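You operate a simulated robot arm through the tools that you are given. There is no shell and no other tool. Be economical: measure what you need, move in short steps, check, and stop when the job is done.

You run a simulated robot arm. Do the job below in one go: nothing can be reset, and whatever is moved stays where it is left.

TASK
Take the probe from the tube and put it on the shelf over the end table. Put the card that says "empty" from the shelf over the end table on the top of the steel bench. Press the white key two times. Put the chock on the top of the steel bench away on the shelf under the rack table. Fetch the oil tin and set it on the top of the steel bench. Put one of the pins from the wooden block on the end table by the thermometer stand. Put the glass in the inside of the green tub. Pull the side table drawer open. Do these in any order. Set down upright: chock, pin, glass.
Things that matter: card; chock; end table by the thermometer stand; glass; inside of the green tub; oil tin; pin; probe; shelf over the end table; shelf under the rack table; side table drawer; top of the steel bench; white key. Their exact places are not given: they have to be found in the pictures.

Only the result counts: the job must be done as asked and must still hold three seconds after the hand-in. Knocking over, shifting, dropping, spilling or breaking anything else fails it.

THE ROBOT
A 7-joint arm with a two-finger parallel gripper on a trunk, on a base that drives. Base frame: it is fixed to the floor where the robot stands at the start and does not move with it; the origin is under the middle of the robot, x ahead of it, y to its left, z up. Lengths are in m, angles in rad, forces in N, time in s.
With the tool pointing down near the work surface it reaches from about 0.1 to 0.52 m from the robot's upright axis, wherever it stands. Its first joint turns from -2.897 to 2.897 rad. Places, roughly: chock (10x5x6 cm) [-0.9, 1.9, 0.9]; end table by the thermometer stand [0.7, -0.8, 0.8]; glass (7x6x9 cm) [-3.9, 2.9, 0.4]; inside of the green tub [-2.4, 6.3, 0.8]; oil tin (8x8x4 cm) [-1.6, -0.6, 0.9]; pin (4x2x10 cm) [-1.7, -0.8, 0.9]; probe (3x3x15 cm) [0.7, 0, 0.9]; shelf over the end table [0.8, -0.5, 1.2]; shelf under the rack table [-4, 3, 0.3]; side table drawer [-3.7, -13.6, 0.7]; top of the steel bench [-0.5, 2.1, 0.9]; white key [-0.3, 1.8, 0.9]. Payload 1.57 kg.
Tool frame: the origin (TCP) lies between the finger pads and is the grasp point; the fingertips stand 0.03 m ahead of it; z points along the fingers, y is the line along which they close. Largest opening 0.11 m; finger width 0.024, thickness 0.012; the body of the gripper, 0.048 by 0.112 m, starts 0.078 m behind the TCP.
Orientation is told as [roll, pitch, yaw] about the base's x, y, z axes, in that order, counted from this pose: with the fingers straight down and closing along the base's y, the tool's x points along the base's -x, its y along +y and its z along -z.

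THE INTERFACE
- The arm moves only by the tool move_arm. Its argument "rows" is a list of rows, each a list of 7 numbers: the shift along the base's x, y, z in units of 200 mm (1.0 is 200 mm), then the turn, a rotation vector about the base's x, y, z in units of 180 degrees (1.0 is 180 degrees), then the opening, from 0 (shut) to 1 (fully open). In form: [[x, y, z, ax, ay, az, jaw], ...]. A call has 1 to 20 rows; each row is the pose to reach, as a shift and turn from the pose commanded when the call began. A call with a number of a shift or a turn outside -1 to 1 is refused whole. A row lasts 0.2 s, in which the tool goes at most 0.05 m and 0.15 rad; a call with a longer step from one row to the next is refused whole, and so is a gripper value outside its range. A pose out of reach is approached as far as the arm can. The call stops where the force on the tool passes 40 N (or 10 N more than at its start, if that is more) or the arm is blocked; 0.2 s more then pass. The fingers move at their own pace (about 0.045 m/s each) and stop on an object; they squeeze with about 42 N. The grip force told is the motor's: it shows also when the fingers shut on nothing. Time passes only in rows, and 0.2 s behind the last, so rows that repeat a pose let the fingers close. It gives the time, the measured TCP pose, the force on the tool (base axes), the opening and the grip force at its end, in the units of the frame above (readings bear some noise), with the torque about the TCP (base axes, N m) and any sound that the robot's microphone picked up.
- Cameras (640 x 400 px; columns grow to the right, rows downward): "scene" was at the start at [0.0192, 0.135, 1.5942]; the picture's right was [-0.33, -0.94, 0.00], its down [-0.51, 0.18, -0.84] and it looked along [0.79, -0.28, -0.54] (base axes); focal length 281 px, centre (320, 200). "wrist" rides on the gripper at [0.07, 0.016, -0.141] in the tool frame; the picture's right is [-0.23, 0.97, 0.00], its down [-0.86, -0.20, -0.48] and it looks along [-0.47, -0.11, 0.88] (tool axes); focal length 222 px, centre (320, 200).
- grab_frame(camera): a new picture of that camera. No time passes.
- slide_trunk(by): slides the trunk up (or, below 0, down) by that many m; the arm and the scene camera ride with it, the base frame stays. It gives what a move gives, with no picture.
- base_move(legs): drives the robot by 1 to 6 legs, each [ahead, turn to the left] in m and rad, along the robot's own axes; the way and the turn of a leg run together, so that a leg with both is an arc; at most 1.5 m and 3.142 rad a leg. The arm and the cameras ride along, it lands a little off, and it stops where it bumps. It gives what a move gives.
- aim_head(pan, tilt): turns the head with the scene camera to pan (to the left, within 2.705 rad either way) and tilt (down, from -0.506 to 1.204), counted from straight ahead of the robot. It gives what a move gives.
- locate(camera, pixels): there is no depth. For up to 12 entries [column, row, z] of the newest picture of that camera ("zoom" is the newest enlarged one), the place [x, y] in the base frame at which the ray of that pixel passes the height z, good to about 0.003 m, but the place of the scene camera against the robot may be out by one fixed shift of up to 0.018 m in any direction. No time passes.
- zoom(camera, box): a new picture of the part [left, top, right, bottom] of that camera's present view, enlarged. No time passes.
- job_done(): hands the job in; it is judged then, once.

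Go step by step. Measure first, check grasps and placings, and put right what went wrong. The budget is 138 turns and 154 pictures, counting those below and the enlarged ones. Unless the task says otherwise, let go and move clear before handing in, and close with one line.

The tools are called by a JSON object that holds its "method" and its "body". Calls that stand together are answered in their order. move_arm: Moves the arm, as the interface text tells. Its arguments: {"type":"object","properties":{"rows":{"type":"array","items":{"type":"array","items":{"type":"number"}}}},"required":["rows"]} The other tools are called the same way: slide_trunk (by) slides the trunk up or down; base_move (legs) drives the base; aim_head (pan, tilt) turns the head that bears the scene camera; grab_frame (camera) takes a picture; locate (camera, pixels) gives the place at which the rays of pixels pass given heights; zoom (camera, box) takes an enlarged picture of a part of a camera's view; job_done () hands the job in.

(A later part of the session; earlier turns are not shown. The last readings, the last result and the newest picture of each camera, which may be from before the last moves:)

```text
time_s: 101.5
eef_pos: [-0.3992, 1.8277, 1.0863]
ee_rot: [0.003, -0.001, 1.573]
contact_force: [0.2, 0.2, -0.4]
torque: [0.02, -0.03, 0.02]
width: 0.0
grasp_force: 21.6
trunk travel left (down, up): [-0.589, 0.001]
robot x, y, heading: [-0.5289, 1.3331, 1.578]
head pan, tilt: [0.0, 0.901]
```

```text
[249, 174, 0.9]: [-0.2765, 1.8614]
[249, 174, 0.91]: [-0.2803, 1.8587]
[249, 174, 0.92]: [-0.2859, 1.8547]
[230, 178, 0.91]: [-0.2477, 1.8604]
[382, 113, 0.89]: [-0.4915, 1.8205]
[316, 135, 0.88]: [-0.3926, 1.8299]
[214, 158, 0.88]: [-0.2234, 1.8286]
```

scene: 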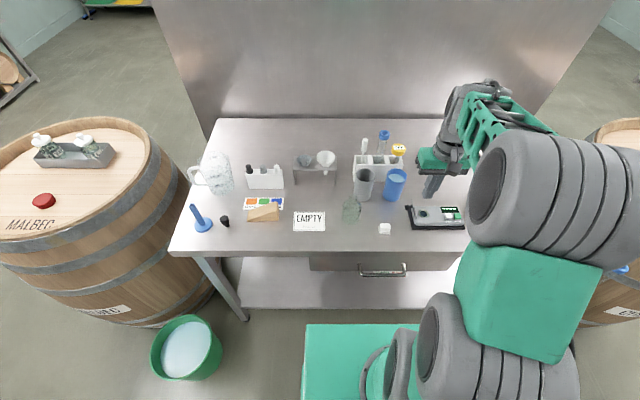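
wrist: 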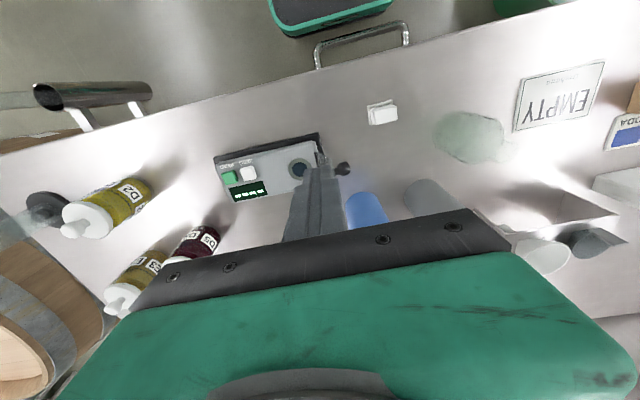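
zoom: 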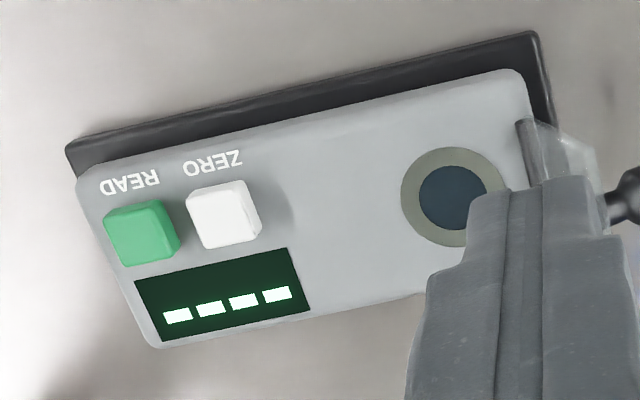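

The white ZERO key is at about (-0.282,1.857). I go above it with closed fingers and check.

{"method": "move_arm", "body": {"rows": [[0.2, 0.05, 0, 0, 0, 0, 0], [0.4, 0.1, 0, 0, 0, 0, 0], [0.575, 0.145, -0.1, 0, 0, 0, 0], [0.575, 0.145, -0.3, 0, 0, 0, 0], [0.575, 0.145, -0.5, 0, 0, 0, 0], [0.575, 0.145, -0.5, 0, 0, 0, 0]]}}

{"method": "zoom", "body": {"camera": "wrist", "box": [220, 100, 420, 230]}}

{"method": "zoom", "body": {"camera": "scene", "box": [370, 120, 500, 240]}}

```text
time_s: 102.9
eef_pos: [-0.2845, 1.8566, 0.9857]
ee_rot: [0.0, -0.002, 1.572]
contact_force: [0.0, 0.1, 0.0]
torque: [-0.03, -0.02, 0.0]
width: 0.0001
grasp_force: 21.5
trunk travel left (down, up): [-0.589, 0.001]
robot x, y, heading: [-0.5231, 1.339, 1.572]
head pan, tilt: [0.0, 0.901]
```

```text
3.08 times, centred on (320, 165) of wrist
```

zoom: 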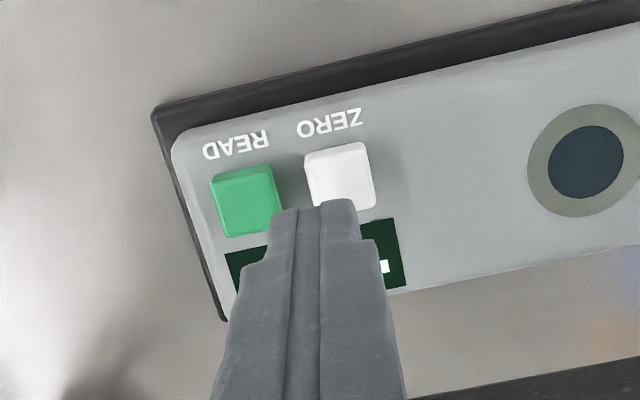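

```text
3.33 times, centred on (435, 180) of scene
```

zoom: 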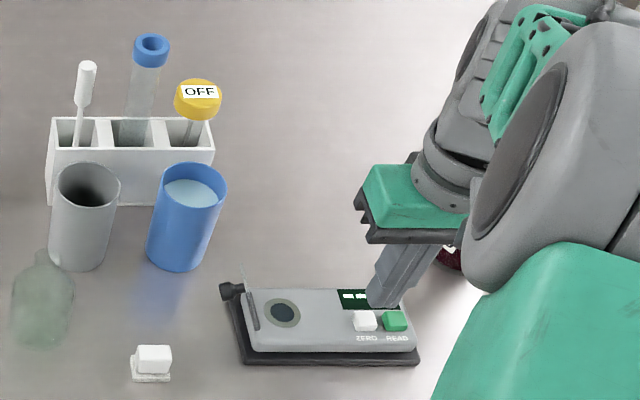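

I measure the white key again from here at zoom pixel (340,178).

{"method": "locate", "body": {"camera": "zoom", "pixels": [[435, 180, 0.9]]}}

{"method": "locate", "body": {"camera": "wrist", "pixels": [[326.5, 158, 0.89], [326.5, 158, 0.9], [326.5, 158, 0.91], [326.5, 158, 0.92]]}}

```text
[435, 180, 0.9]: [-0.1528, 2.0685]
```

```text
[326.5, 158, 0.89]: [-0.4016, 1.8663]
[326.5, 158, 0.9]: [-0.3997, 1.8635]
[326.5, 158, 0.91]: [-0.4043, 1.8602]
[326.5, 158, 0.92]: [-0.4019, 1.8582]
```

Those used the older wrist picture, so I take a fresh wrist zoom and locate in it.

{"method": "zoom", "body": {"camera": "wrist", "box": [220, 100, 420, 230]}}

{"method": "locate", "body": {"camera": "zoom", "pixels": [[340, 178, 0.89], [340, 178, 0.9], [340, 178, 0.91], [340, 178, 0.92], [245, 200, 0.9]]}}

```text
3.08 times, centred on (320, 165) of wrist
```

zoom: 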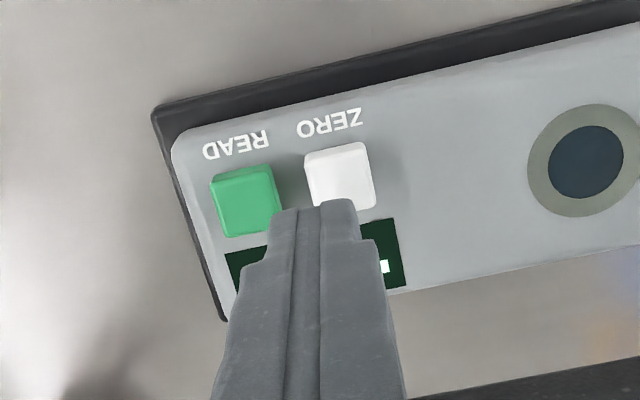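

```text
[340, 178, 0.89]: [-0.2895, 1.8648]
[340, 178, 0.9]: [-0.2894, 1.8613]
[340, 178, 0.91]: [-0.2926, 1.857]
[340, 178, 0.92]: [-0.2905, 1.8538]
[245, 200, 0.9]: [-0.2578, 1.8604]
```

The key centre is about (-0.289,1.859). I centre over it and lower in small steps, watching the force.

{"method": "move_arm", "body": {"rows": [[-0.02, 0.01, -0.05, 0, 0, 0, 0], [-0.02, 0.01, -0.1, 0, 0, 0, 0], [-0.02, 0.01, -0.14, 0, 0, 0, 0], [-0.02, 0.01, -0.16, 0, 0, 0, 0], [-0.02, 0.01, -0.18, 0, 0, 0, 0], [-0.02, 0.01, -0.2, 0, 0, 0, 0]]}}

{"method": "zoom", "body": {"camera": "scene", "box": [400, 170, 480, 240]}}

```text
time_s: 104.0
eef_pos: [-0.2867, 1.8607, 0.9644]
ee_rot: [-0.007, -0.017, 1.571]
contact_force: [-3.0, -7.2, 23.1]
torque: [-0.48, 0.17, 0.01]
width: 0.0003
grasp_force: 21.2
trunk travel left (down, up): [-0.589, 0.001]
robot x, y, heading: [-0.5307, 1.3324, 1.579]
head pan, tilt: [0.0, 0.901]
heard: click
stopped in row 5: the force on the tool passed its limit (the readings are from after the stop); the commanded pose is now the measured one
```

```text
5.71 times, centred on (440, 205) of scene
```

zoom: 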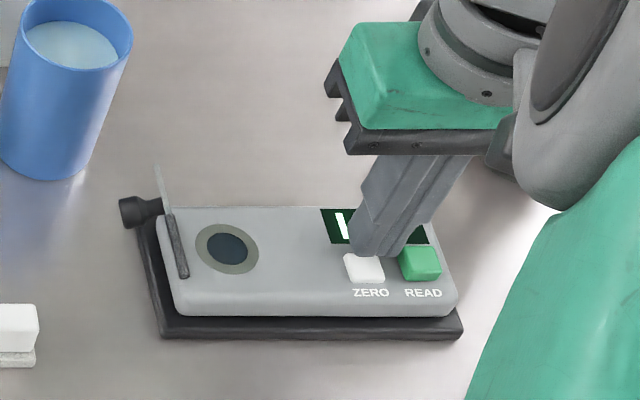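

A click was heard, contact being at the front edge of the tip, so the key is ~1 cm nearer. I raise off, shift, and look at the display.

{"method": "move_arm", "body": {"rows": [[0, 0, 0.05, 0, 0, 0, 0], [-0.015, -0.05, 0.1, 0, 0, 0, 0], [-0.015, -0.05, 0.1, 0, 0, 0, 0]]}}

{"method": "zoom", "body": {"camera": "wrist", "box": [220, 100, 420, 230]}}

{"method": "zoom", "body": {"camera": "scene", "box": [400, 170, 480, 240]}}

```text
time_s: 104.8
eef_pos: [-0.2918, 1.8513, 0.9773]
ee_rot: [-0.002, -0.006, 1.572]
contact_force: [0.1, 0.2, -0.6]
torque: [0.01, -0.01, 0.03]
width: 0.0002
grasp_force: 21.3
trunk travel left (down, up): [-0.589, 0.001]
robot x, y, heading: [-0.5311, 1.3354, 1.573]
head pan, tilt: [0.0, 0.901]
```

```text
3.08 times, centred on (320, 165) of wrist
```

zoom: 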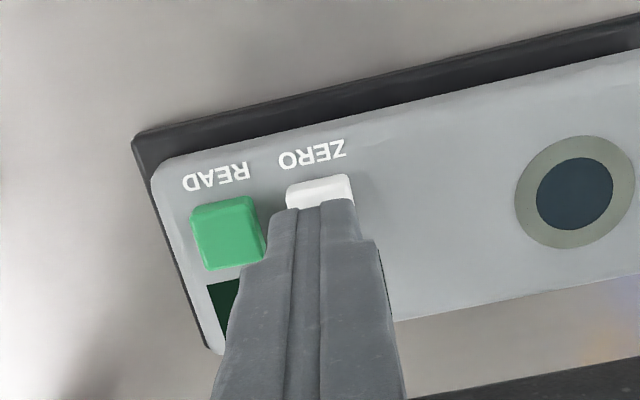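

```text
5.71 times, centred on (440, 205) of scene
```

zoom: 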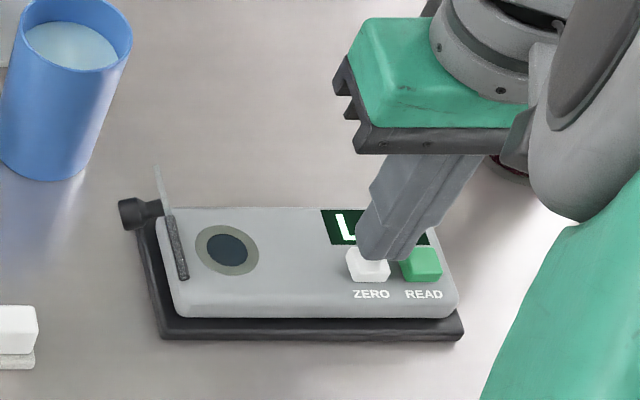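

The tip is now over the key. I press the second time in small steps and lift.

{"method": "move_arm", "body": {"rows": [[0, -0.01, -0.02, 0, 0, 0, 0], [0, -0.015, -0.04, 0, 0, 0, 0], [0, -0.015, -0.055, 0, 0, 0, 0], [0, -0.015, -0.07, 0, 0, 0, 0], [0, -0.015, -0.085, 0, 0, 0, 0]]}}

```text
time_s: 106.0
eef_pos: [-0.2895, 1.8485, 0.9635]
ee_rot: [-0.004, -0.01, 1.574]
contact_force: [-1.2, -2.0, 17.6]
torque: [-0.15, 0.08, 0.03]
width: 0.0
grasp_force: 21.4
trunk travel left (down, up): [-0.589, 0.001]
robot x, y, heading: [-0.5281, 1.3339, 1.575]
head pan, tilt: [0.0, 0.901]
heard: click
```

A second click was heard. I lift clear and check the display.

{"method": "move_arm", "body": {"rows": [[0, 0, 0.15, 0, 0, 0, 0], [0, 0, 0.35, 0, 0, 0, 0], [0, 0, 0.55, 0, 0, 0, 0.3], [-0.2, 0, 0.6, 0, 0, 0, 0.6], [-0.4, 0, 0.6, 0, 0, 0, 0.7], [-0.6, 0, 0.6, 0, 0, 0, 0.7], [-0.8, 0, 0.6, 0, 0, 0, 0.7], [-1, 0, 0.6, 0, 0, 0, 0.7]]}}

{"method": "zoom", "body": {"camera": "scene", "box": [390, 165, 490, 245]}}

{"method": "move_arm", "body": {"rows": [[-0.2, 0, 0, 0, 0, 0, 0.7], [-0.4, 0, 0, 0, 0, 0, 0.7], [-0.6, 0, 0, 0, 0, 0, 0.7], [-0.8, 0, 0, 0, 0, 0, 0.7], [-1, 0, 0, 0, 0, 0, 0.7]]}}

{"method": "move_arm", "body": {"rows": [[-0.2, 0, 0, 0, 0, 0, 0.7], [-0.4, 0, 0, 0, 0, 0, 0.7], [-0.6, 0, 0, 0, 0, 0, 0.7], [-0.75, 0, 0, 0, 0, 0, 0.7], [-0.75, 0, 0, 0, 0, 0, 0.7]]}}

{"method": "grab_frame", "body": {"camera": "wrist"}}

```text
time_s: 107.8
eef_pos: [-0.492, 1.8489, 1.0818]
ee_rot: [-0.002, -0.006, 1.572]
contact_force: [-0.1, -0.7, 0.2]
torque: [0.01, 0.0, 0.01]
width: 0.077
grasp_force: 0.0
trunk travel left (down, up): [-0.589, 0.001]
robot x, y, heading: [-0.5259, 1.3389, 1.577]
head pan, tilt: [0.0, 0.901]
```

```text
5.00 times, centred on (440, 205) of scene
```

zoom: 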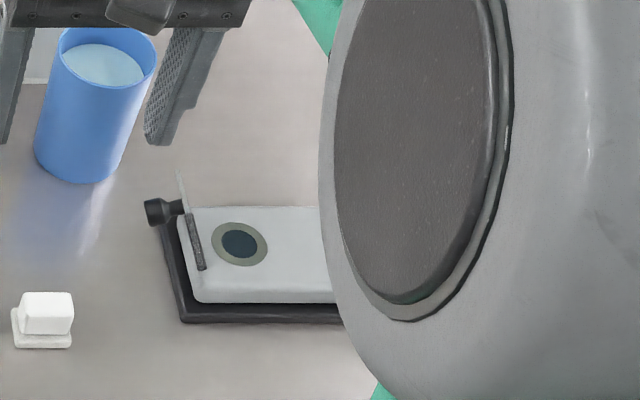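

```text
time_s: 109.0
eef_pos: [-0.6917, 1.85, 1.0823]
ee_rot: [-0.003, -0.006, 1.571]
contact_force: [0.8, 0.3, -0.2]
torque: [0.02, 0.0, -0.01]
width: 0.077
grasp_force: 0.0
trunk travel left (down, up): [-0.589, 0.001]
robot x, y, heading: [-0.528, 1.3373, 1.575]
head pan, tilt: [0.0, 0.901]
```

```text
time_s: 110.2
eef_pos: [-0.8418, 1.8489, 1.0802]
ee_rot: [-0.001, -0.007, 1.573]
contact_force: [-0.3, -0.8, 0.5]
torque: [0.0, -0.01, 0.03]
width: 0.0771
grasp_force: 0.0
trunk travel left (down, up): [-0.589, 0.001]
robot x, y, heading: [-0.5287, 1.3323, 1.57]
head pan, tilt: [0.0, 0.901]
```

```text
76 pictures are left
```

wrist: 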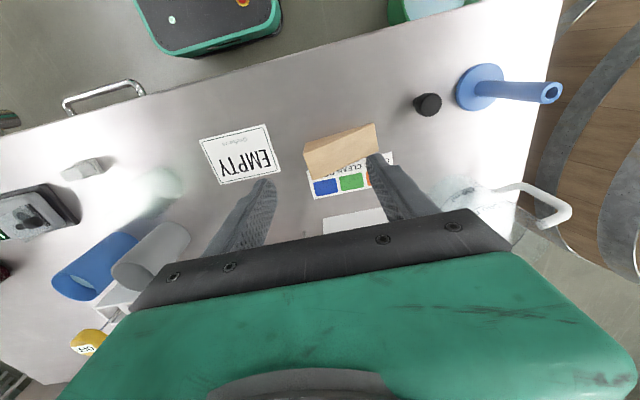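

The chock lies along x with its tall end to the right. Before gripping I look from here at the rack table and its lower shelf, to choose a fitting grasp.

{"method": "aim_head", "body": {"pan": 1.12, "tilt": 0.4}}

{"method": "zoom", "body": {"camera": "scene", "box": [220, 80, 420, 205]}}

```text
time_s: 111.6
eef_pos: [-0.8404, 1.8482, 1.0795]
ee_rot: [-0.001, -0.006, 1.573]
contact_force: [-0.4, 0.3, -0.2]
torque: [0.01, 0.01, 0.02]
width: 0.0769
grasp_force: 0.0
trunk travel left (down, up): [-0.589, 0.001]
robot x, y, heading: [-0.5241, 1.3377, 1.577]
head pan, tilt: [1.121, 0.4]
```

```text
3.20 times, centred on (320, 142) of scene
```

zoom: 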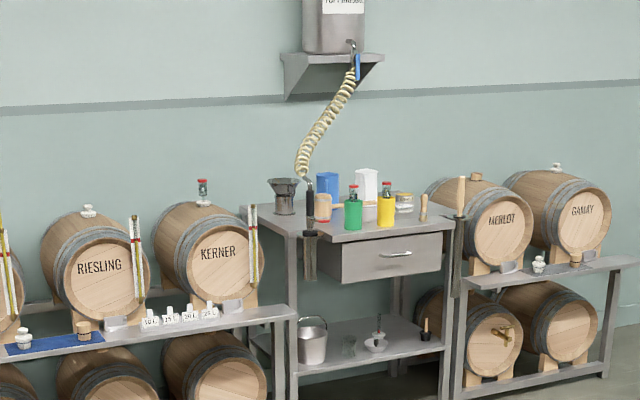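

The rack table's lower shelf sits under a drawer, so I'll need a forward-pitched hand there. I'll first turn the chock 90° on the bench with the tool down, then regrip it pitched; now I turn the hand to close along y over the chock.

{"method": "move_arm", "body": {"rows": [[-0.02, 0.02, 0, 0, 0, -0.045, 0.73], [-0.04, 0.05, 0, 0, 0, -0.09, 0.73], [-0.06, 0.07, 0, 0, 0, -0.135, 0.73], [-0.08, 0.1, 0, 0, 0, -0.18, 0.73], [-0.12, 0.13, 0, 0, 0, -0.225, 0.73], [-0.12, 0.16, 0, 0, 0, -0.27, 0.73], [-0.12, 0.19, 0, 0, 0, -0.315, 0.73], [-0.12, 0.19, 0, 0, 0, -0.36, 0.73], [-0.12, 0.19, 0, 0, 0, -0.405, 0.73], [-0.12, 0.19, 0, 0, 0, -0.45, 0.73], [-0.12, 0.19, 0, 0, 0, -0.495, 0.73]]}}

{"method": "aim_head", "body": {"pan": 0.3, "tilt": 0.9}}

{"method": "grab_frame", "body": {"camera": "wrist"}}

{"method": "grab_frame", "body": {"camera": "scene"}}

```text
time_s: 114.0
eef_pos: [-0.864, 1.8867, 1.0807]
ee_rot: [-0.002, -0.009, 0.015]
contact_force: [0.3, -1.0, -0.3]
torque: [0.0, -0.02, -0.01]
width: 0.0803
grasp_force: 0.1
trunk travel left (down, up): [-0.589, 0.001]
robot x, y, heading: [-0.5268, 1.3378, 1.574]
head pan, tilt: [1.121, 0.4]
```

```text
time_s: 115.1
eef_pos: [-0.864, 1.8864, 1.0808]
ee_rot: [-0.002, -0.009, 0.018]
contact_force: [0.0, 0.8, 0.2]
torque: [0.02, -0.04, 0.02]
width: 0.0802
grasp_force: 0.1
trunk travel left (down, up): [-0.589, 0.001]
robot x, y, heading: [-0.5286, 1.3361, 1.578]
head pan, tilt: [0.3, 0.901]
```

```text
74 pictures are left
```

wrist: 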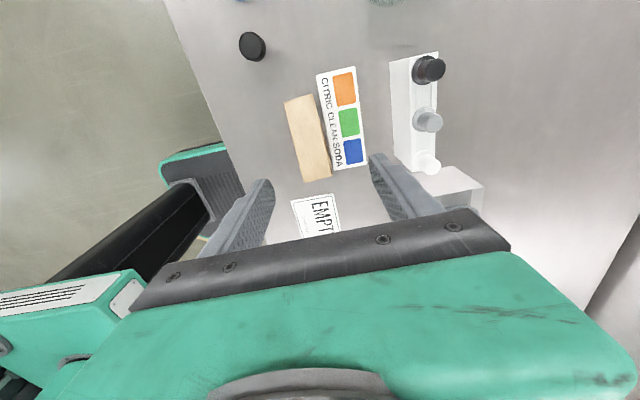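

```text
73 pictures are left
```

scene: 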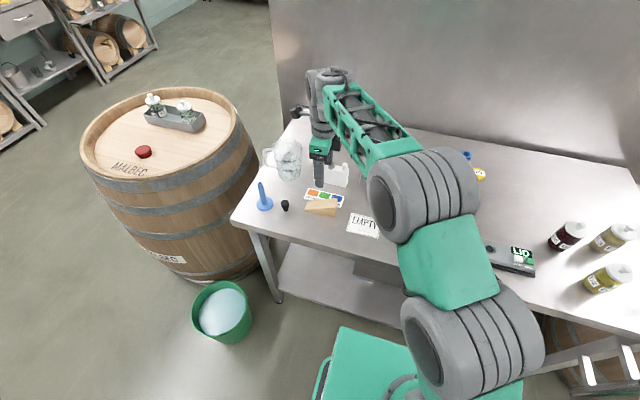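

I locate the chock's ends, (285,103)/(313,95) low and (303,183)/(330,175) tall, in the wrist picture.

{"method": "locate", "body": {"camera": "wrist", "pixels": [[285, 103, 0.9], [313, 95, 0.9], [303, 183, 0.88], [303, 183, 0.94], [330, 175, 0.94], [334, 171, 0.88], [318, 75, 0.88], [292, 205, 0.88]]}}

{"method": "zoom", "body": {"camera": "wrist", "box": [250, 60, 410, 240]}}

```text
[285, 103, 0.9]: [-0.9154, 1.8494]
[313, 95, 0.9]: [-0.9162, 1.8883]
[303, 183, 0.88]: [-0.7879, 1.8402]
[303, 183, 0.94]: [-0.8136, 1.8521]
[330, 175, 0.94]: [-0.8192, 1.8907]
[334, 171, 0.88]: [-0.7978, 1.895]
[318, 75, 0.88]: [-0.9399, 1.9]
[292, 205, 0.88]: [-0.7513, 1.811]
```

```text
2.22 times, centred on (330, 150) of wrist
```

zoom: 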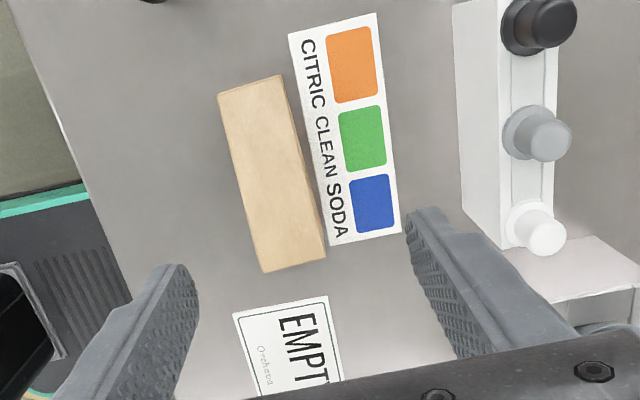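

The chock spans y 1.85–1.89 and x -0.916 to -0.815. I centre on it and lower to z 0.92, staying above the colour strip.

{"method": "move_arm", "body": {"rows": [[0.06, -0.08, -0.1, 0, 0, 0, 0.68], [0.06, -0.08, -0.3, 0, 0, 0, 0.68], [0.06, -0.08, -0.5, 0, 0, 0, 0.68], [0.06, -0.08, -0.65, 0, 0, 0, 0.68], [0.06, -0.08, -0.74, 0, 0, 0, 0.68], [0.06, -0.08, -0.8, 0, 0, 0, 0.68], [0.06, -0.08, -0.8, 0, 0, 0, 0.68]]}}

{"method": "zoom", "body": {"camera": "wrist", "box": [220, 60, 420, 240]}}

```text
time_s: 116.5
eef_pos: [-0.8528, 1.8767, 0.9325]
ee_rot: [0.015, 0.002, 0.011]
contact_force: [5.3, -7.9, 19.1]
torque: [0.39, -0.38, -0.5]
width: 0.0665
grasp_force: 0.0
trunk travel left (down, up): [-0.589, 0.001]
robot x, y, heading: [-0.5274, 1.3361, 1.573]
head pan, tilt: [0.3, 0.901]
stopped in row 7: the force on the tool passed its limit (the readings are from after the stop); the commanded pose is now the measured one
```

```text
2.22 times, centred on (320, 150) of wrist
```

zoom: 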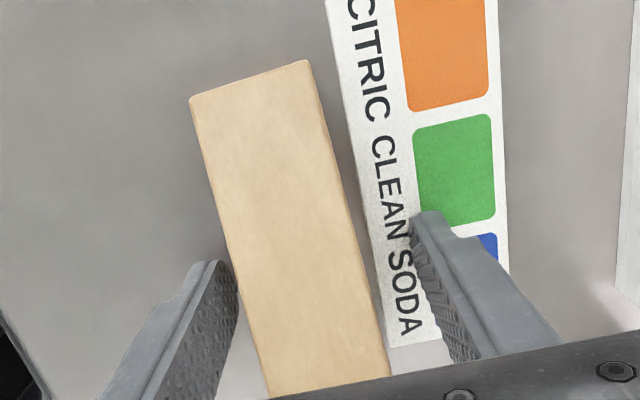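

The far finger touched the strip beside the chock. I rise 5 mm, shift 13 mm toward -y to centre and toward the tall end, and close gently.

{"method": "move_arm", "body": {"rows": [[0, 0, 0.05, 0, 0, 0, 0.68], [0.05, -0.065, 0.05, 0, 0, 0, 0.68], [0.085, -0.065, 0.05, 0, 0, 0, 0.68], [0.085, -0.065, 0.03, 0, 0, 0, 0.68]]}}

{"method": "zoom", "body": {"camera": "wrist", "box": [220, 60, 420, 240]}}

{"method": "zoom", "body": {"camera": "scene", "box": [240, 120, 400, 240]}}

```text
time_s: 117.5
eef_pos: [-0.8372, 1.8635, 0.9355]
ee_rot: [0.009, 0.0, 0.013]
contact_force: [-0.5, 0.1, 0.5]
torque: [-0.01, -0.01, 0.0]
width: 0.0749
grasp_force: 0.0
trunk travel left (down, up): [-0.589, 0.001]
robot x, y, heading: [-0.5311, 1.3389, 1.57]
head pan, tilt: [0.3, 0.901]
```

```text
2.22 times, centred on (320, 150) of wrist
```

zoom: 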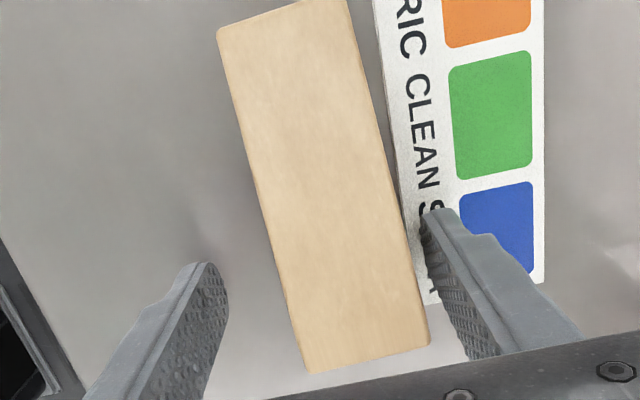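

```text
3.33 times, centred on (320, 180) of scene
```

zoom: 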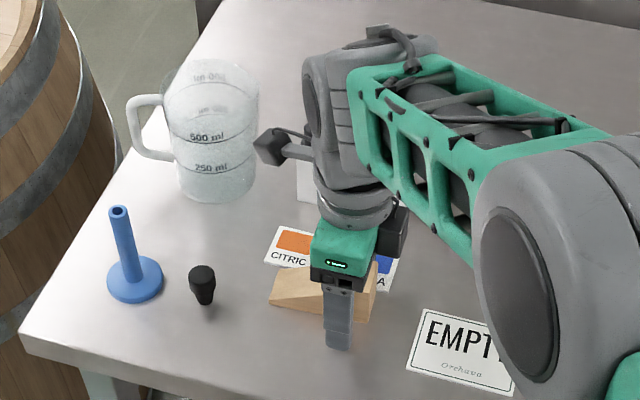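

The chock is centred between the pads and nothing is touching. I close and lift.

{"method": "move_arm", "body": {"rows": [[0, 0, 0, 0, 0, 0, 0.45], [0, 0, 0, 0, 0, 0, 0.3], [0, 0, 0, 0, 0, 0, 0.2], [0, 0, 0, 0, 0, 0, 0.2], [0, 0, 0, 0, 0, 0, 0.2]]}}

{"method": "move_arm", "body": {"rows": [[0, 0, 0.1, 0, 0, 0, 0.2], [0, 0, 0.25, 0, 0, 0, 0.2], [0, -0.1, 0.4, 0, 0, 0, 0.2]]}}

{"method": "zoom", "body": {"camera": "scene", "box": [240, 100, 400, 240]}}

```text
time_s: 118.7
eef_pos: [-0.8371, 1.8646, 0.9352]
ee_rot: [0.012, 0.0, 0.015]
contact_force: [0.5, -0.2, 1.1]
torque: [-0.05, -0.03, 0.01]
width: 0.0396
grasp_force: 38.6
trunk travel left (down, up): [-0.589, 0.001]
robot x, y, heading: [-0.5255, 1.3391, 1.574]
head pan, tilt: [0.3, 0.901]
```

```text
time_s: 119.5
eef_pos: [-0.8369, 1.8421, 1.0153]
ee_rot: [0.01, -0.002, 0.015]
contact_force: [0.1, -0.2, -0.4]
torque: [0.01, 0.01, -0.01]
width: 0.0394
grasp_force: 41.9
trunk travel left (down, up): [-0.589, 0.001]
robot x, y, heading: [-0.529, 1.3327, 1.575]
head pan, tilt: [0.3, 0.901]
```

```text
2.86 times, centred on (320, 170) of scene
```

zoom: 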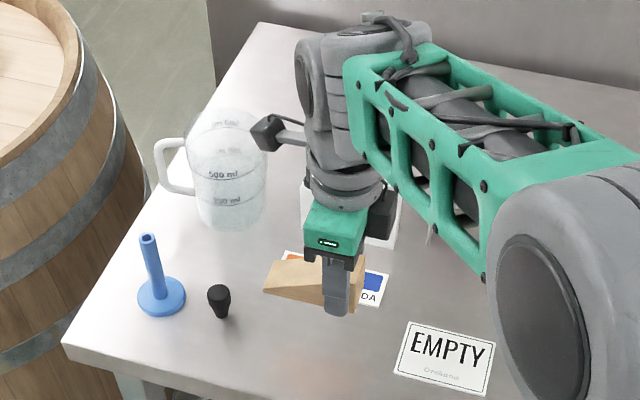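

The chock is held level. I turn it +90° so its length points toward the robot, and set it down in front of the strip.

{"method": "move_arm", "body": {"rows": [[0, 0, 0, 0, 0, 0.045, 0.2], [0, 0, 0, 0, 0, 0.09, 0.2], [0, 0, 0, 0, 0, 0.135, 0.2], [0, 0, 0, 0, 0, 0.18, 0.2], [0, 0, 0, 0, 0, 0.225, 0.2], [0, 0, 0, 0, 0, 0.27, 0.2], [0, 0, 0, 0, 0, 0.315, 0.2], [-0.03, 0.03, 0, 0, 0, 0.36, 0.2], [-0.07, 0.06, 0, 0, 0, 0.405, 0.2], [-0.11, 0.08, 0, 0, 0, 0.45, 0.2], [-0.115, 0.08, -0.1, 0, 0, 0.495, 0.2], [-0.115, 0.08, -0.25, 0, 0, 0.495, 0.2], [-0.115, 0.08, -0.34, 0, 0, 0.495, 0.2], [-0.115, 0.08, -0.38, 0, 0, 0.495, 0.2], [-0.115, 0.08, -0.4, 0, 0, 0.495, 0.2]]}}

{"method": "zoom", "body": {"camera": "scene", "box": [240, 120, 400, 240]}}

```text
time_s: 122.7
eef_pos: [-0.8594, 1.8599, 0.9349]
ee_rot: [0.013, 0.0, 1.568]
contact_force: [0.3, 0.2, -1.3]
torque: [0.02, 0.01, 0.02]
width: 0.0392
grasp_force: 42.7
trunk travel left (down, up): [-0.589, 0.001]
robot x, y, heading: [-0.5274, 1.3391, 1.572]
head pan, tilt: [0.3, 0.901]
```

```text
3.33 times, centred on (320, 180) of scene
```

zoom: 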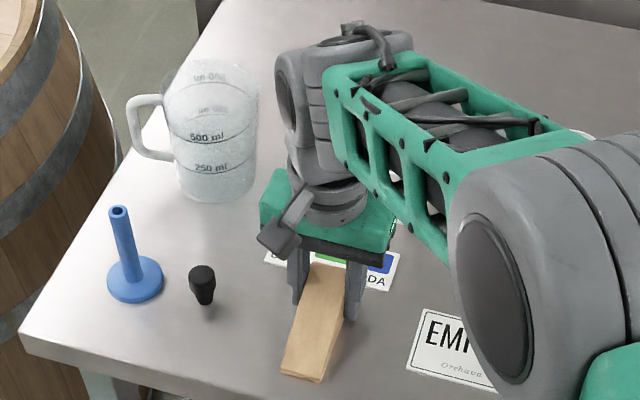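

The chock stands on the bench. I open slightly and pitch the hand forward about 50° around it, then regrip.

{"method": "move_arm", "body": {"rows": [[0, 0, -0.01, 0, 0, 0, 0.3], [0, 0, -0.005, 0, 0, 0, 0.5], [0, 0, 0, 0, 0, 0, 0.55], [0, 0, 0.01, 0.04, 0, 0, 0.55], [0, 0, 0.01, 0.08, 0, 0, 0.55], [0, 0, 0.01, 0.12, 0, 0, 0.55], [0, 0, 0.01, 0.16, 0, 0, 0.55], [0, 0, 0.01, 0.2, 0, 0, 0.55], [0, 0, 0.01, 0.24, 0, 0, 0.55], [0, 0, 0.01, 0.278, 0, 0, 0.55]]}}

{"method": "zoom", "body": {"camera": "wrist", "box": [220, 60, 420, 240]}}

{"method": "zoom", "body": {"camera": "scene", "box": [200, 80, 420, 250]}}

```text
time_s: 124.9
eef_pos: [-0.8599, 1.8592, 0.9372]
ee_rot: [0.013, -0.877, 1.569]
contact_force: [-0.2, 0.2, -0.2]
torque: [0.04, -0.01, 0.01]
width: 0.0606
grasp_force: 0.0
trunk travel left (down, up): [-0.589, 0.001]
robot x, y, heading: [-0.528, 1.3367, 1.575]
head pan, tilt: [0.3, 0.901]
```

```text
2.22 times, centred on (320, 150) of wrist
```

zoom: 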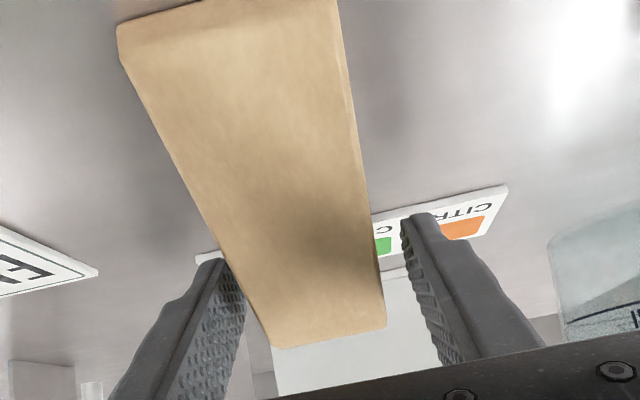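

```text
2.35 times, centred on (310, 165) of scene
```

zoom: 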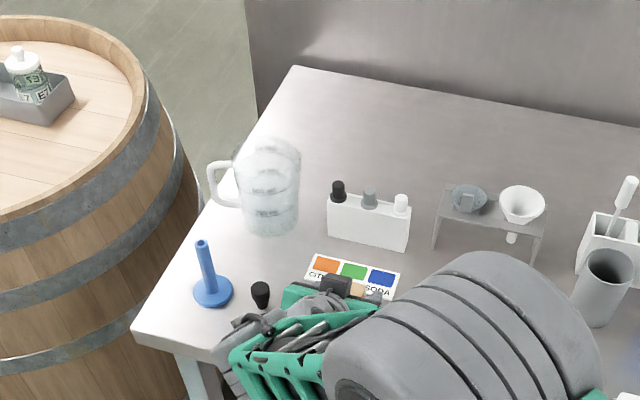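

The fingers straddle the tall end. I lower 8 mm, close, and lift.

{"method": "move_arm", "body": {"rows": [[0, 0, -0.04, 0, 0, 0, 0.55], [0, 0, -0.04, 0, 0, 0, 0.35], [0, 0, -0.04, 0, 0, 0, 0.2], [0, 0, -0.04, 0, 0, 0, 0.2], [0, 0, -0.04, 0, 0, 0, 0.2]]}}

{"method": "move_arm", "body": {"rows": [[0, -0.03, 0.1, 0, 0, 0, 0.2], [0, -0.1, 0.25, 0, 0, 0, 0.2], [0, -0.3, 0.4, 0, 0, 0, 0.2], [0, -0.5, 0.55, 0, 0, 0, 0.2], [0, -0.6, 0.75, 0, 0, 0, 0.2], [0.1, -0.75, 0.9, 0, 0, 0, 0.2]]}}

{"method": "grab_frame", "body": {"camera": "scene"}}

```text
time_s: 126.1
eef_pos: [-0.8602, 1.8606, 0.9298]
ee_rot: [0.014, -0.874, 1.567]
contact_force: [-0.1, -0.1, 0.4]
torque: [0.06, -0.06, -0.02]
width: 0.0396
grasp_force: 37.8
trunk travel left (down, up): [-0.589, 0.001]
robot x, y, heading: [-0.5306, 1.3329, 1.575]
head pan, tilt: [0.3, 0.901]
```

```text
time_s: 127.5
eef_pos: [-0.8387, 1.7086, 1.1092]
ee_rot: [0.015, -0.872, 1.569]
contact_force: [-0.2, -0.1, 0.0]
torque: [0.02, -0.01, -0.01]
width: 0.0395
grasp_force: 42.7
trunk travel left (down, up): [-0.589, 0.001]
robot x, y, heading: [-0.5283, 1.3396, 1.575]
head pan, tilt: [0.3, 0.901]
```

```text
64 pictures are left
```

scene: 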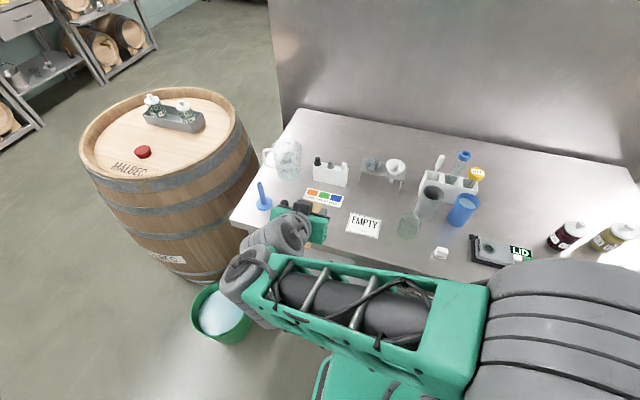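

The bench is in order: card flat, chock held upright. I drive around the bucket and barrel toward the rack table at (-4,3).

{"method": "base_move", "body": {"legs": [[-0.75, 0], [0, 1.566], [1.5, 0], [0.72, 0], [0, -1.571], [1.4, 0]]}}

{"method": "base_move", "body": {"legs": [[0.85, 0], [0, 1.571]]}}

{"method": "aim_head", "body": {"pan": 0.0, "tilt": 0.7}}

{"method": "grab_frame", "body": {"camera": "scene"}}

```text
time_s: 139.0
eef_pos: [-1.5784, 0.2791, 1.1086]
ee_rot: [0.011, -0.874, -3.125]
contact_force: [0.0, -0.4, -1.7]
torque: [0.01, -0.01, -0.01]
width: 0.0394
grasp_force: 42.0
trunk travel left (down, up): [-0.589, 0.001]
robot x, y, heading: [-1.2098, 0.5998, -3.121]
head pan, tilt: [0.3, 0.901]
stopped in leg 3: the robot was blocked; the commanded pose is now the measured one
```

```text
time_s: 139.7
eef_pos: [-1.5794, 0.2815, 1.1079]
ee_rot: [0.008, -0.874, -3.127]
contact_force: [0.0, 0.1, -0.3]
torque: [-0.02, 0.03, 0.01]
width: 0.0394
grasp_force: 42.1
trunk travel left (down, up): [-0.589, 0.001]
robot x, y, heading: [-1.2152, 0.5975, -3.12]
head pan, tilt: [0.3, 0.901]
stopped in leg 1: the robot was blocked; the commanded pose is now the measured one
```

```text
time_s: 140.5
eef_pos: [-1.58, 0.2812, 1.1081]
ee_rot: [0.011, -0.873, -3.126]
contact_force: [-0.2, -0.6, -1.4]
torque: [0.03, 0.01, -0.02]
width: 0.0394
grasp_force: 42.3
trunk travel left (down, up): [-0.589, 0.001]
robot x, y, heading: [-1.2106, 0.6016, -3.121]
head pan, tilt: [0.0, 0.7]
```

```text
63 pictures are left
```

scene: 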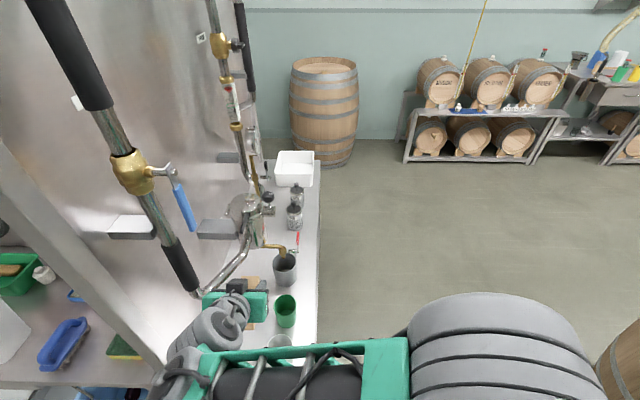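

The base stopped against a side table on the left; nothing was felt at the tool. I back out along the same way and take a diagonal between that table and the bucket.

{"method": "base_move", "body": {"legs": [[-0.45, 0], [0, -0.413], [1.5, 0], [0.6, 0], [0, -1.15], [1.4, 0]]}}

{"method": "grab_frame", "body": {"camera": "scene"}}

```text
time_s: 163.8
eef_pos: [-3.0227, 3.2065, 1.1085]
ee_rot: [0.012, -0.873, 1.579]
contact_force: [0.6, 0.5, -0.4]
torque: [0.02, 0.02, 0.0]
width: 0.0391
grasp_force: 42.1
trunk travel left (down, up): [-0.589, 0.001]
robot x, y, heading: [-2.7034, 2.8378, 1.584]
head pan, tilt: [0.0, 0.7]
```

```text
62 pictures are left
```

scene: 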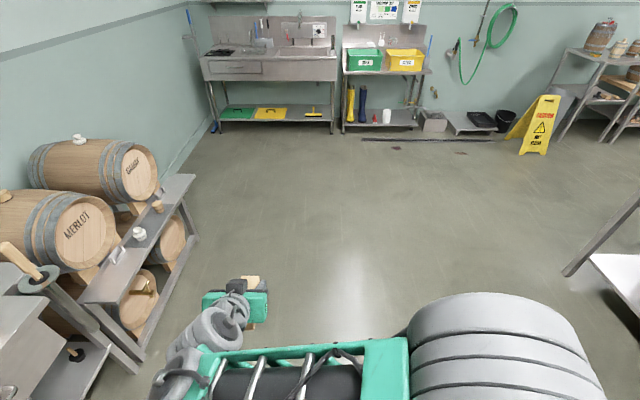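

Arrived beside the rack table; the green tub is visible ahead at (365,60). I turn to face the rack table and look at its lower shelf.

{"method": "base_move", "body": {"legs": [[0, 1.557]]}}

{"method": "aim_head", "body": {"pan": 0.1, "tilt": 0.75}}

{"method": "slide_trunk", "body": {"by": -0.45}}

{"method": "grab_frame", "body": {"camera": "scene"}}

```text
time_s: 168.1
eef_pos: [-3.0792, 2.5201, 1.1081]
ee_rot: [0.012, -0.872, -3.134]
contact_force: [-1.0, -0.5, -1.0]
torque: [0.04, 0.02, -0.01]
width: 0.0391
grasp_force: 41.9
trunk travel left (down, up): [-0.589, 0.001]
robot x, y, heading: [-2.708, 2.8327, -3.133]
head pan, tilt: [0.0, 0.7]
```

```text
time_s: 168.7
eef_pos: [-3.0795, 2.5211, 1.1084]
ee_rot: [0.011, -0.872, -3.136]
contact_force: [0.5, -0.6, -1.5]
torque: [0.04, 0.03, -0.02]
width: 0.0391
grasp_force: 42.1
trunk travel left (down, up): [-0.589, 0.001]
robot x, y, heading: [-2.7104, 2.8294, -3.132]
head pan, tilt: [0.099, 0.75]
```

```text
refused: -0.45 is not a number from -0.4 to 0.4
```

```text
61 pictures are left
```

scene: 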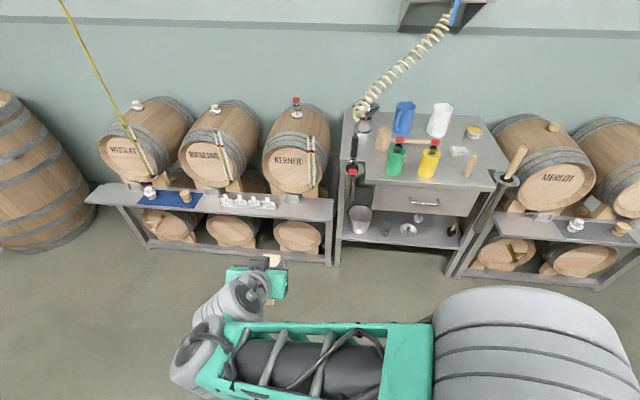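

I lower the trunk 0.4 m and zoom on the lower shelf.

{"method": "slide_trunk", "body": {"by": -0.4}}

{"method": "aim_head", "body": {"pan": -0.3, "tilt": 0.5}}

{"method": "zoom", "body": {"camera": "scene", "box": [180, 100, 420, 260]}}

```text
time_s: 172.6
eef_pos: [-3.0785, 2.5209, 0.7084]
ee_rot: [0.012, -0.874, -3.136]
contact_force: [0.5, -0.2, -0.9]
torque: [0.02, 0.03, -0.01]
width: 0.0392
grasp_force: 42.1
trunk travel left (down, up): [-0.189, 0.401]
robot x, y, heading: [-2.7041, 2.8371, -3.136]
head pan, tilt: [0.099, 0.75]
```

```text
time_s: 173.4
eef_pos: [-3.0797, 2.5202, 0.7071]
ee_rot: [0.012, -0.871, -3.136]
contact_force: [0.1, -0.2, -0.1]
torque: [0.02, 0.0, 0.02]
width: 0.0393
grasp_force: 41.8
trunk travel left (down, up): [-0.189, 0.401]
robot x, y, heading: [-2.7095, 2.8334, -3.129]
head pan, tilt: [-0.3, 0.499]
```

```text
2.50 times, centred on (300, 180) of scene
```

zoom: 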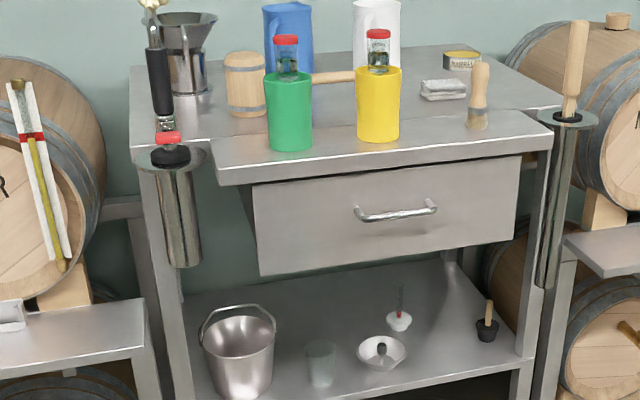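

I measure the shelf items: glass bottom at zoom (321,385), dish (382,362), stopper (487,338), free spot near (450,350).

{"method": "locate", "body": {"camera": "zoom", "pixels": [[321, 384, 0.3], [321, 346, 0.39], [382, 364, 0.3], [450, 350, 0.3], [450, 374, 0.3], [487, 338, 0.3], [240, 392, 0.3], [527, 358, 0.3], [262, 274, 0.62], [515, 238, 0.62], [215, 183, 0.85], [400, 328, 0.3]]}}

```text
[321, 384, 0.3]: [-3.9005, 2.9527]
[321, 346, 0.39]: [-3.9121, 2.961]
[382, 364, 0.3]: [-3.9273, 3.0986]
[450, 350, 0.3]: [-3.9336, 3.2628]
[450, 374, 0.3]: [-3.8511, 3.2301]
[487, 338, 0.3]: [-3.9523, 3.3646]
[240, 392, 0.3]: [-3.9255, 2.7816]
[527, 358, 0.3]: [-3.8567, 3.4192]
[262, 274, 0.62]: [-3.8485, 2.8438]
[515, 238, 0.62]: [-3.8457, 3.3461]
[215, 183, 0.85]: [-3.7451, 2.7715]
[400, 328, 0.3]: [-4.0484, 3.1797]
```

The shelf front edge is at x≈-3.85, the drawer bottom near z 0.62, and a free spot is at about (-3.93,3.26). I reposition the base to (-3.0,3.28) facing the table.

{"method": "base_move", "body": {"legs": [[0, -1.0], [0.52, 0], [0, 0.99]]}}

{"method": "slide_trunk", "body": {"by": -0.15}}

{"method": "move_arm", "body": {"rows": [[0.1, 0.15, 0, 0, 0, 0, 0.2], [0.15, 0.35, 0, 0, 0, 0, 0.2], [0.15, 0.55, 0, 0, 0, 0, 0.2], [0.15, 0.75, 0, 0, 0, 0, 0.2], [0.15, 0.95, 0, 0, 0, 0, 0.2]]}}

```text
time_s: 181.5
eef_pos: [-3.3693, 2.9579, 0.708]
ee_rot: [0.01, -0.873, 3.133]
contact_force: [-0.6, -0.6, -1.4]
torque: [-0.01, 0.04, -0.02]
width: 0.0391
grasp_force: 42.1
trunk travel left (down, up): [-0.189, 0.401]
robot x, y, heading: [-2.9949, 3.2695, 3.134]
head pan, tilt: [-0.3, 0.499]
```

```text
time_s: 183.2
eef_pos: [-3.3712, 2.9577, 0.5579]
ee_rot: [0.01, -0.872, 3.134]
contact_force: [1.1, 0.4, 0.1]
torque: [0.0, 0.0, 0.0]
width: 0.0392
grasp_force: 41.6
trunk travel left (down, up): [-0.039, 0.551]
robot x, y, heading: [-2.99, 3.2674, 3.137]
head pan, tilt: [-0.3, 0.499]
```

```text
time_s: 184.4
eef_pos: [-3.3394, 3.1479, 0.5573]
ee_rot: [0.009, -0.871, 3.135]
contact_force: [-0.7, -0.1, -1.7]
torque: [0.0, 0.02, -0.02]
width: 0.0395
grasp_force: 41.5
trunk travel left (down, up): [-0.039, 0.551]
robot x, y, heading: [-2.9893, 3.2692, 3.138]
head pan, tilt: [-0.3, 0.499]
```

I lower the chock to entry height in front of the shelf and look with the wrist camera.

{"method": "move_arm", "body": {"rows": [[0, 0.15, -0.15, 0, 0, 0, 0.2], [0, 0.3, -0.3, 0, 0, 0, 0.2], [0, 0.45, -0.45, 0, 0, 0, 0.2], [0, 0.54, -0.64, 0, 0, 0, 0.2], [0, 0.54, -0.64, 0, 0, 0, 0.2]]}}

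{"method": "base_move", "body": {"legs": [[0.2, 0]]}}

{"method": "grab_frame", "body": {"camera": "wrist"}}

{"method": "grab_frame", "body": {"camera": "scene"}}

```text
time_s: 185.4
eef_pos: [-3.3812, 3.0847, 0.533]
ee_rot: [0.185, -1.022, -2.926]
contact_force: [-0.1, 0.3, -1.2]
torque: [-0.03, 0.02, -0.02]
width: 0.0394
grasp_force: 41.5
out of reach, approached as far as the arm can: row 2, 3, 4
trunk travel left (down, up): [-0.039, 0.551]
robot x, y, heading: [-2.9913, 3.2655, 3.14]
head pan, tilt: [-0.3, 0.499]
stopped in row 4: the arm was blocked; the commanded pose is now the measured one
```

```text
time_s: 187.0
eef_pos: [-3.5835, 3.0864, 0.5344]
ee_rot: [0.182, -1.019, -2.923]
contact_force: [-0.5, -0.1, -0.5]
torque: [0.01, 0.0, -0.02]
width: 0.0394
grasp_force: 41.8
trunk travel left (down, up): [-0.039, 0.551]
robot x, y, heading: [-3.1944, 3.2653, 3.139]
head pan, tilt: [-0.3, 0.499]
```

```text
59 pictures are left
```

wrist: 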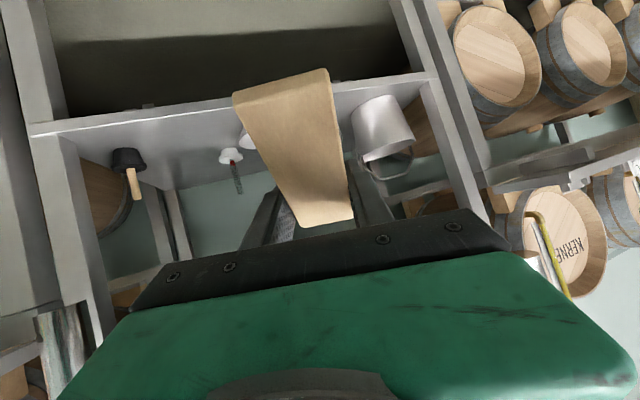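

```text
58 pictures are left
```

scene: 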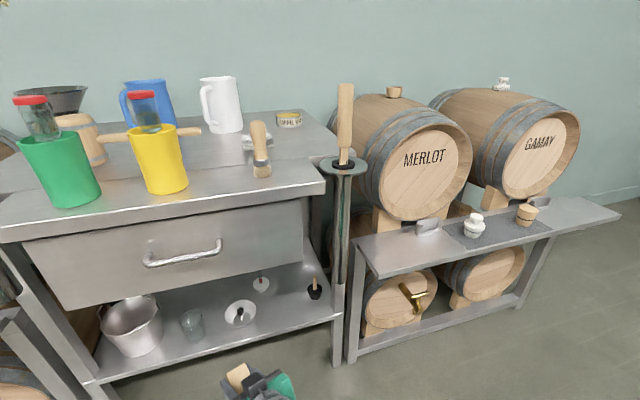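

The arm is too folded there to lower pitched. I back the base a bit, straighten the hand, extend the arm and then lower.

{"method": "base_move", "body": {"legs": [[-0.25, 0]]}}

{"method": "move_arm", "body": {"rows": [[-0.15, 0.02, 0.02, 0.01, -0.013, -0.039, 0.2], [-0.3, 0.05, 0.04, 0.02, -0.026, -0.078, 0.2], [-0.45, 0.1, 0.04, 0.03, -0.04, -0.118, 0.2], [-0.6, 0.2, 0.04, 0.03, -0.04, -0.118, 0.2], [-0.75, 0.3, 0.0, 0.03, -0.04, -0.118, 0.2], [-0.9, 0.4, 0, 0.03, -0.04, -0.118, 0.2]]}}

{"method": "move_arm", "body": {"rows": [[-0.05, 0.1, -0.15, 0, 0, 0, 0.2], [-0.1, 0.2, -0.3, 0, 0, 0, 0.2], [-0.1, 0.3, -0.45, 0, 0, 0, 0.2], [-0.1, 0.4, -0.6, 0, 0, 0, 0.2], [-0.1, 0.4, -0.64, 0, 0, 0, 0.2]]}}

```text
time_s: 188.8
eef_pos: [-3.3323, 3.0827, 0.5354]
ee_rot: [0.175, -1.023, -2.909]
contact_force: [0.2, -0.7, -0.5]
torque: [0.0, 0.0, 0.0]
width: 0.0392
grasp_force: 41.5
trunk travel left (down, up): [-0.039, 0.551]
robot x, y, heading: [-2.9476, 3.2655, 3.139]
head pan, tilt: [-0.3, 0.499]
```

```text
time_s: 190.2
eef_pos: [-3.5084, 3.1588, 0.5366]
ee_rot: [0.018, -0.894, 3.131]
contact_force: [0.5, -0.1, 0.1]
torque: [0.0, 0.02, -0.02]
width: 0.0393
grasp_force: 42.1
trunk travel left (down, up): [-0.039, 0.551]
robot x, y, heading: [-2.9481, 3.2658, 3.138]
head pan, tilt: [-0.3, 0.499]
```

```text
time_s: 191.4
eef_pos: [-3.5289, 3.2382, 0.409]
ee_rot: [0.02, -0.893, 3.132]
contact_force: [1.1, 0.4, 0.3]
torque: [0.0, 0.01, 0.02]
width: 0.0395
grasp_force: 42.0
trunk travel left (down, up): [-0.039, 0.551]
robot x, y, heading: [-2.948, 3.2679, 3.139]
head pan, tilt: [-0.3, 0.499]
```

Now the hand is level at z 0.41. I drive 0.28 m ahead and check.

{"method": "base_move", "body": {"legs": [[0.28, 0]]}}

{"method": "grab_frame", "body": {"camera": "wrist"}}

{"method": "grab_frame", "body": {"camera": "scene"}}

```text
time_s: 193.3
eef_pos: [-3.8068, 3.2361, 0.4095]
ee_rot: [0.019, -0.894, 3.135]
contact_force: [-0.7, 0.1, -1.6]
torque: [0.01, 0.01, -0.01]
width: 0.0391
grasp_force: 42.0
trunk travel left (down, up): [-0.039, 0.551]
robot x, y, heading: [-3.2267, 3.2668, 3.143]
head pan, tilt: [-0.3, 0.499]
```

```text
57 pictures are left
```

wrist: 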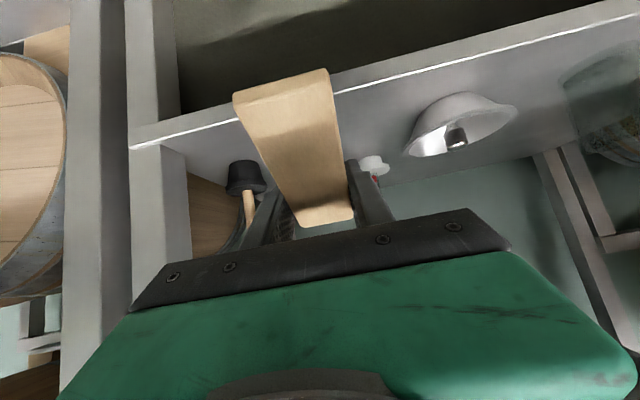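

```text
56 pictures are left
```

scene: 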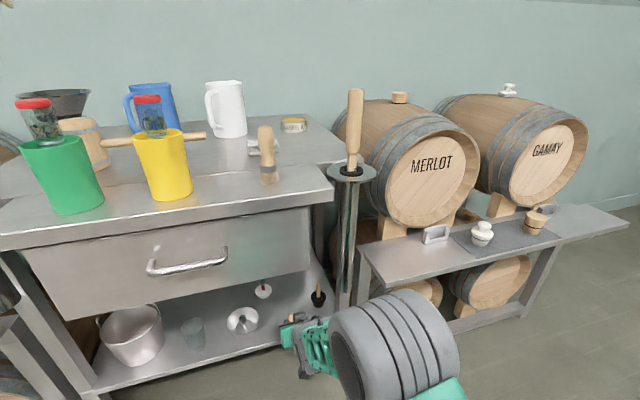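

I locate the shelf edge, dish, and stopper in the wrist view.

{"method": "locate", "body": {"camera": "wrist", "pixels": [[200, 128, 0.3], [450, 71, 0.3], [200, 128, 0.32], [450, 71, 0.32], [408, 152, 0.32], [245, 190, 0.3], [262, 190, 0.32], [300, 110, 0.3], [372, 170, 0.31]]}}

```text
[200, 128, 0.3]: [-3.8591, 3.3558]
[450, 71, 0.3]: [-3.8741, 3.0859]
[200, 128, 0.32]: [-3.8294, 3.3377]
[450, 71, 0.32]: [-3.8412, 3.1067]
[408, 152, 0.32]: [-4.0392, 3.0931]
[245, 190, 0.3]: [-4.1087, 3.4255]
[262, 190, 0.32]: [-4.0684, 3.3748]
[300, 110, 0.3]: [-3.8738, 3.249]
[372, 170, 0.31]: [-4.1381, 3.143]
```

The shelf is near z 0.31 and the lane at y≈3.24 is clear. I go in: base 0.09 m, arm the rest, then lower.

{"method": "base_move", "body": {"legs": [[0.09, 0]]}}

{"method": "move_arm", "body": {"rows": [[-0.1, 0.0, 0, 0, 0, 0, 0.2], [-0.2, 0, 0, 0, 0, 0, 0.2], [-0.28, 0, 0, 0, 0, 0, 0.2], [-0.28, 0, -0.06, 0, 0, 0, 0.2], [-0.28, 0, -0.12, 0, 0, 0, 0.2], [-0.28, 0, -0.16, 0, 0, 0, 0.2], [-0.28, 0, -0.19, 0, 0, 0, 0.2]]}}

{"method": "zoom", "body": {"camera": "scene", "box": [180, 260, 340, 390]}}

```text
time_s: 194.5
eef_pos: [-3.8988, 3.2362, 0.4089]
ee_rot: [0.021, -0.894, 3.136]
contact_force: [0.7, -0.2, -1.5]
torque: [0.02, 0.03, -0.02]
width: 0.0393
grasp_force: 41.5
trunk travel left (down, up): [-0.039, 0.551]
robot x, y, heading: [-3.3193, 3.2665, 3.14]
head pan, tilt: [-0.3, 0.499]
```

```text
time_s: 196.1
eef_pos: [-3.955, 3.2354, 0.3708]
ee_rot: [0.02, -0.892, 3.135]
contact_force: [0.0, -0.1, -0.1]
torque: [0.01, 0.0, -0.02]
width: 0.0392
grasp_force: 41.9
trunk travel left (down, up): [-0.039, 0.551]
robot x, y, heading: [-3.3171, 3.2677, 3.144]
head pan, tilt: [-0.3, 0.499]
```

```text
3.08 times, centred on (260, 325) of scene
```

zoom: 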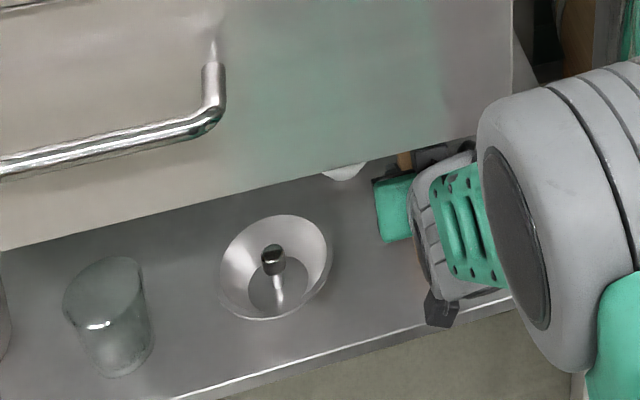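

No contact yet at z 0.371. I lower in 4 mm steps until contact shows.

{"method": "move_arm", "body": {"rows": [[0, 0, -0.02, 0, 0, 0, 0.2], [0, 0, -0.035, 0, 0, 0, 0.2], [0, 0, -0.05, 0, 0, 0, 0.2], [0, 0, -0.05, 0, 0, 0, 0.2]]}}

```text
time_s: 197.1
eef_pos: [-3.9548, 3.2358, 0.3614]
ee_rot: [0.021, -0.893, 3.134]
contact_force: [-0.1, -0.4, -1.0]
torque: [-0.02, 0.02, -0.02]
width: 0.0391
grasp_force: 42.0
trunk travel left (down, up): [-0.039, 0.551]
robot x, y, heading: [-3.3178, 3.2685, 3.139]
head pan, tilt: [-0.3, 0.499]
```

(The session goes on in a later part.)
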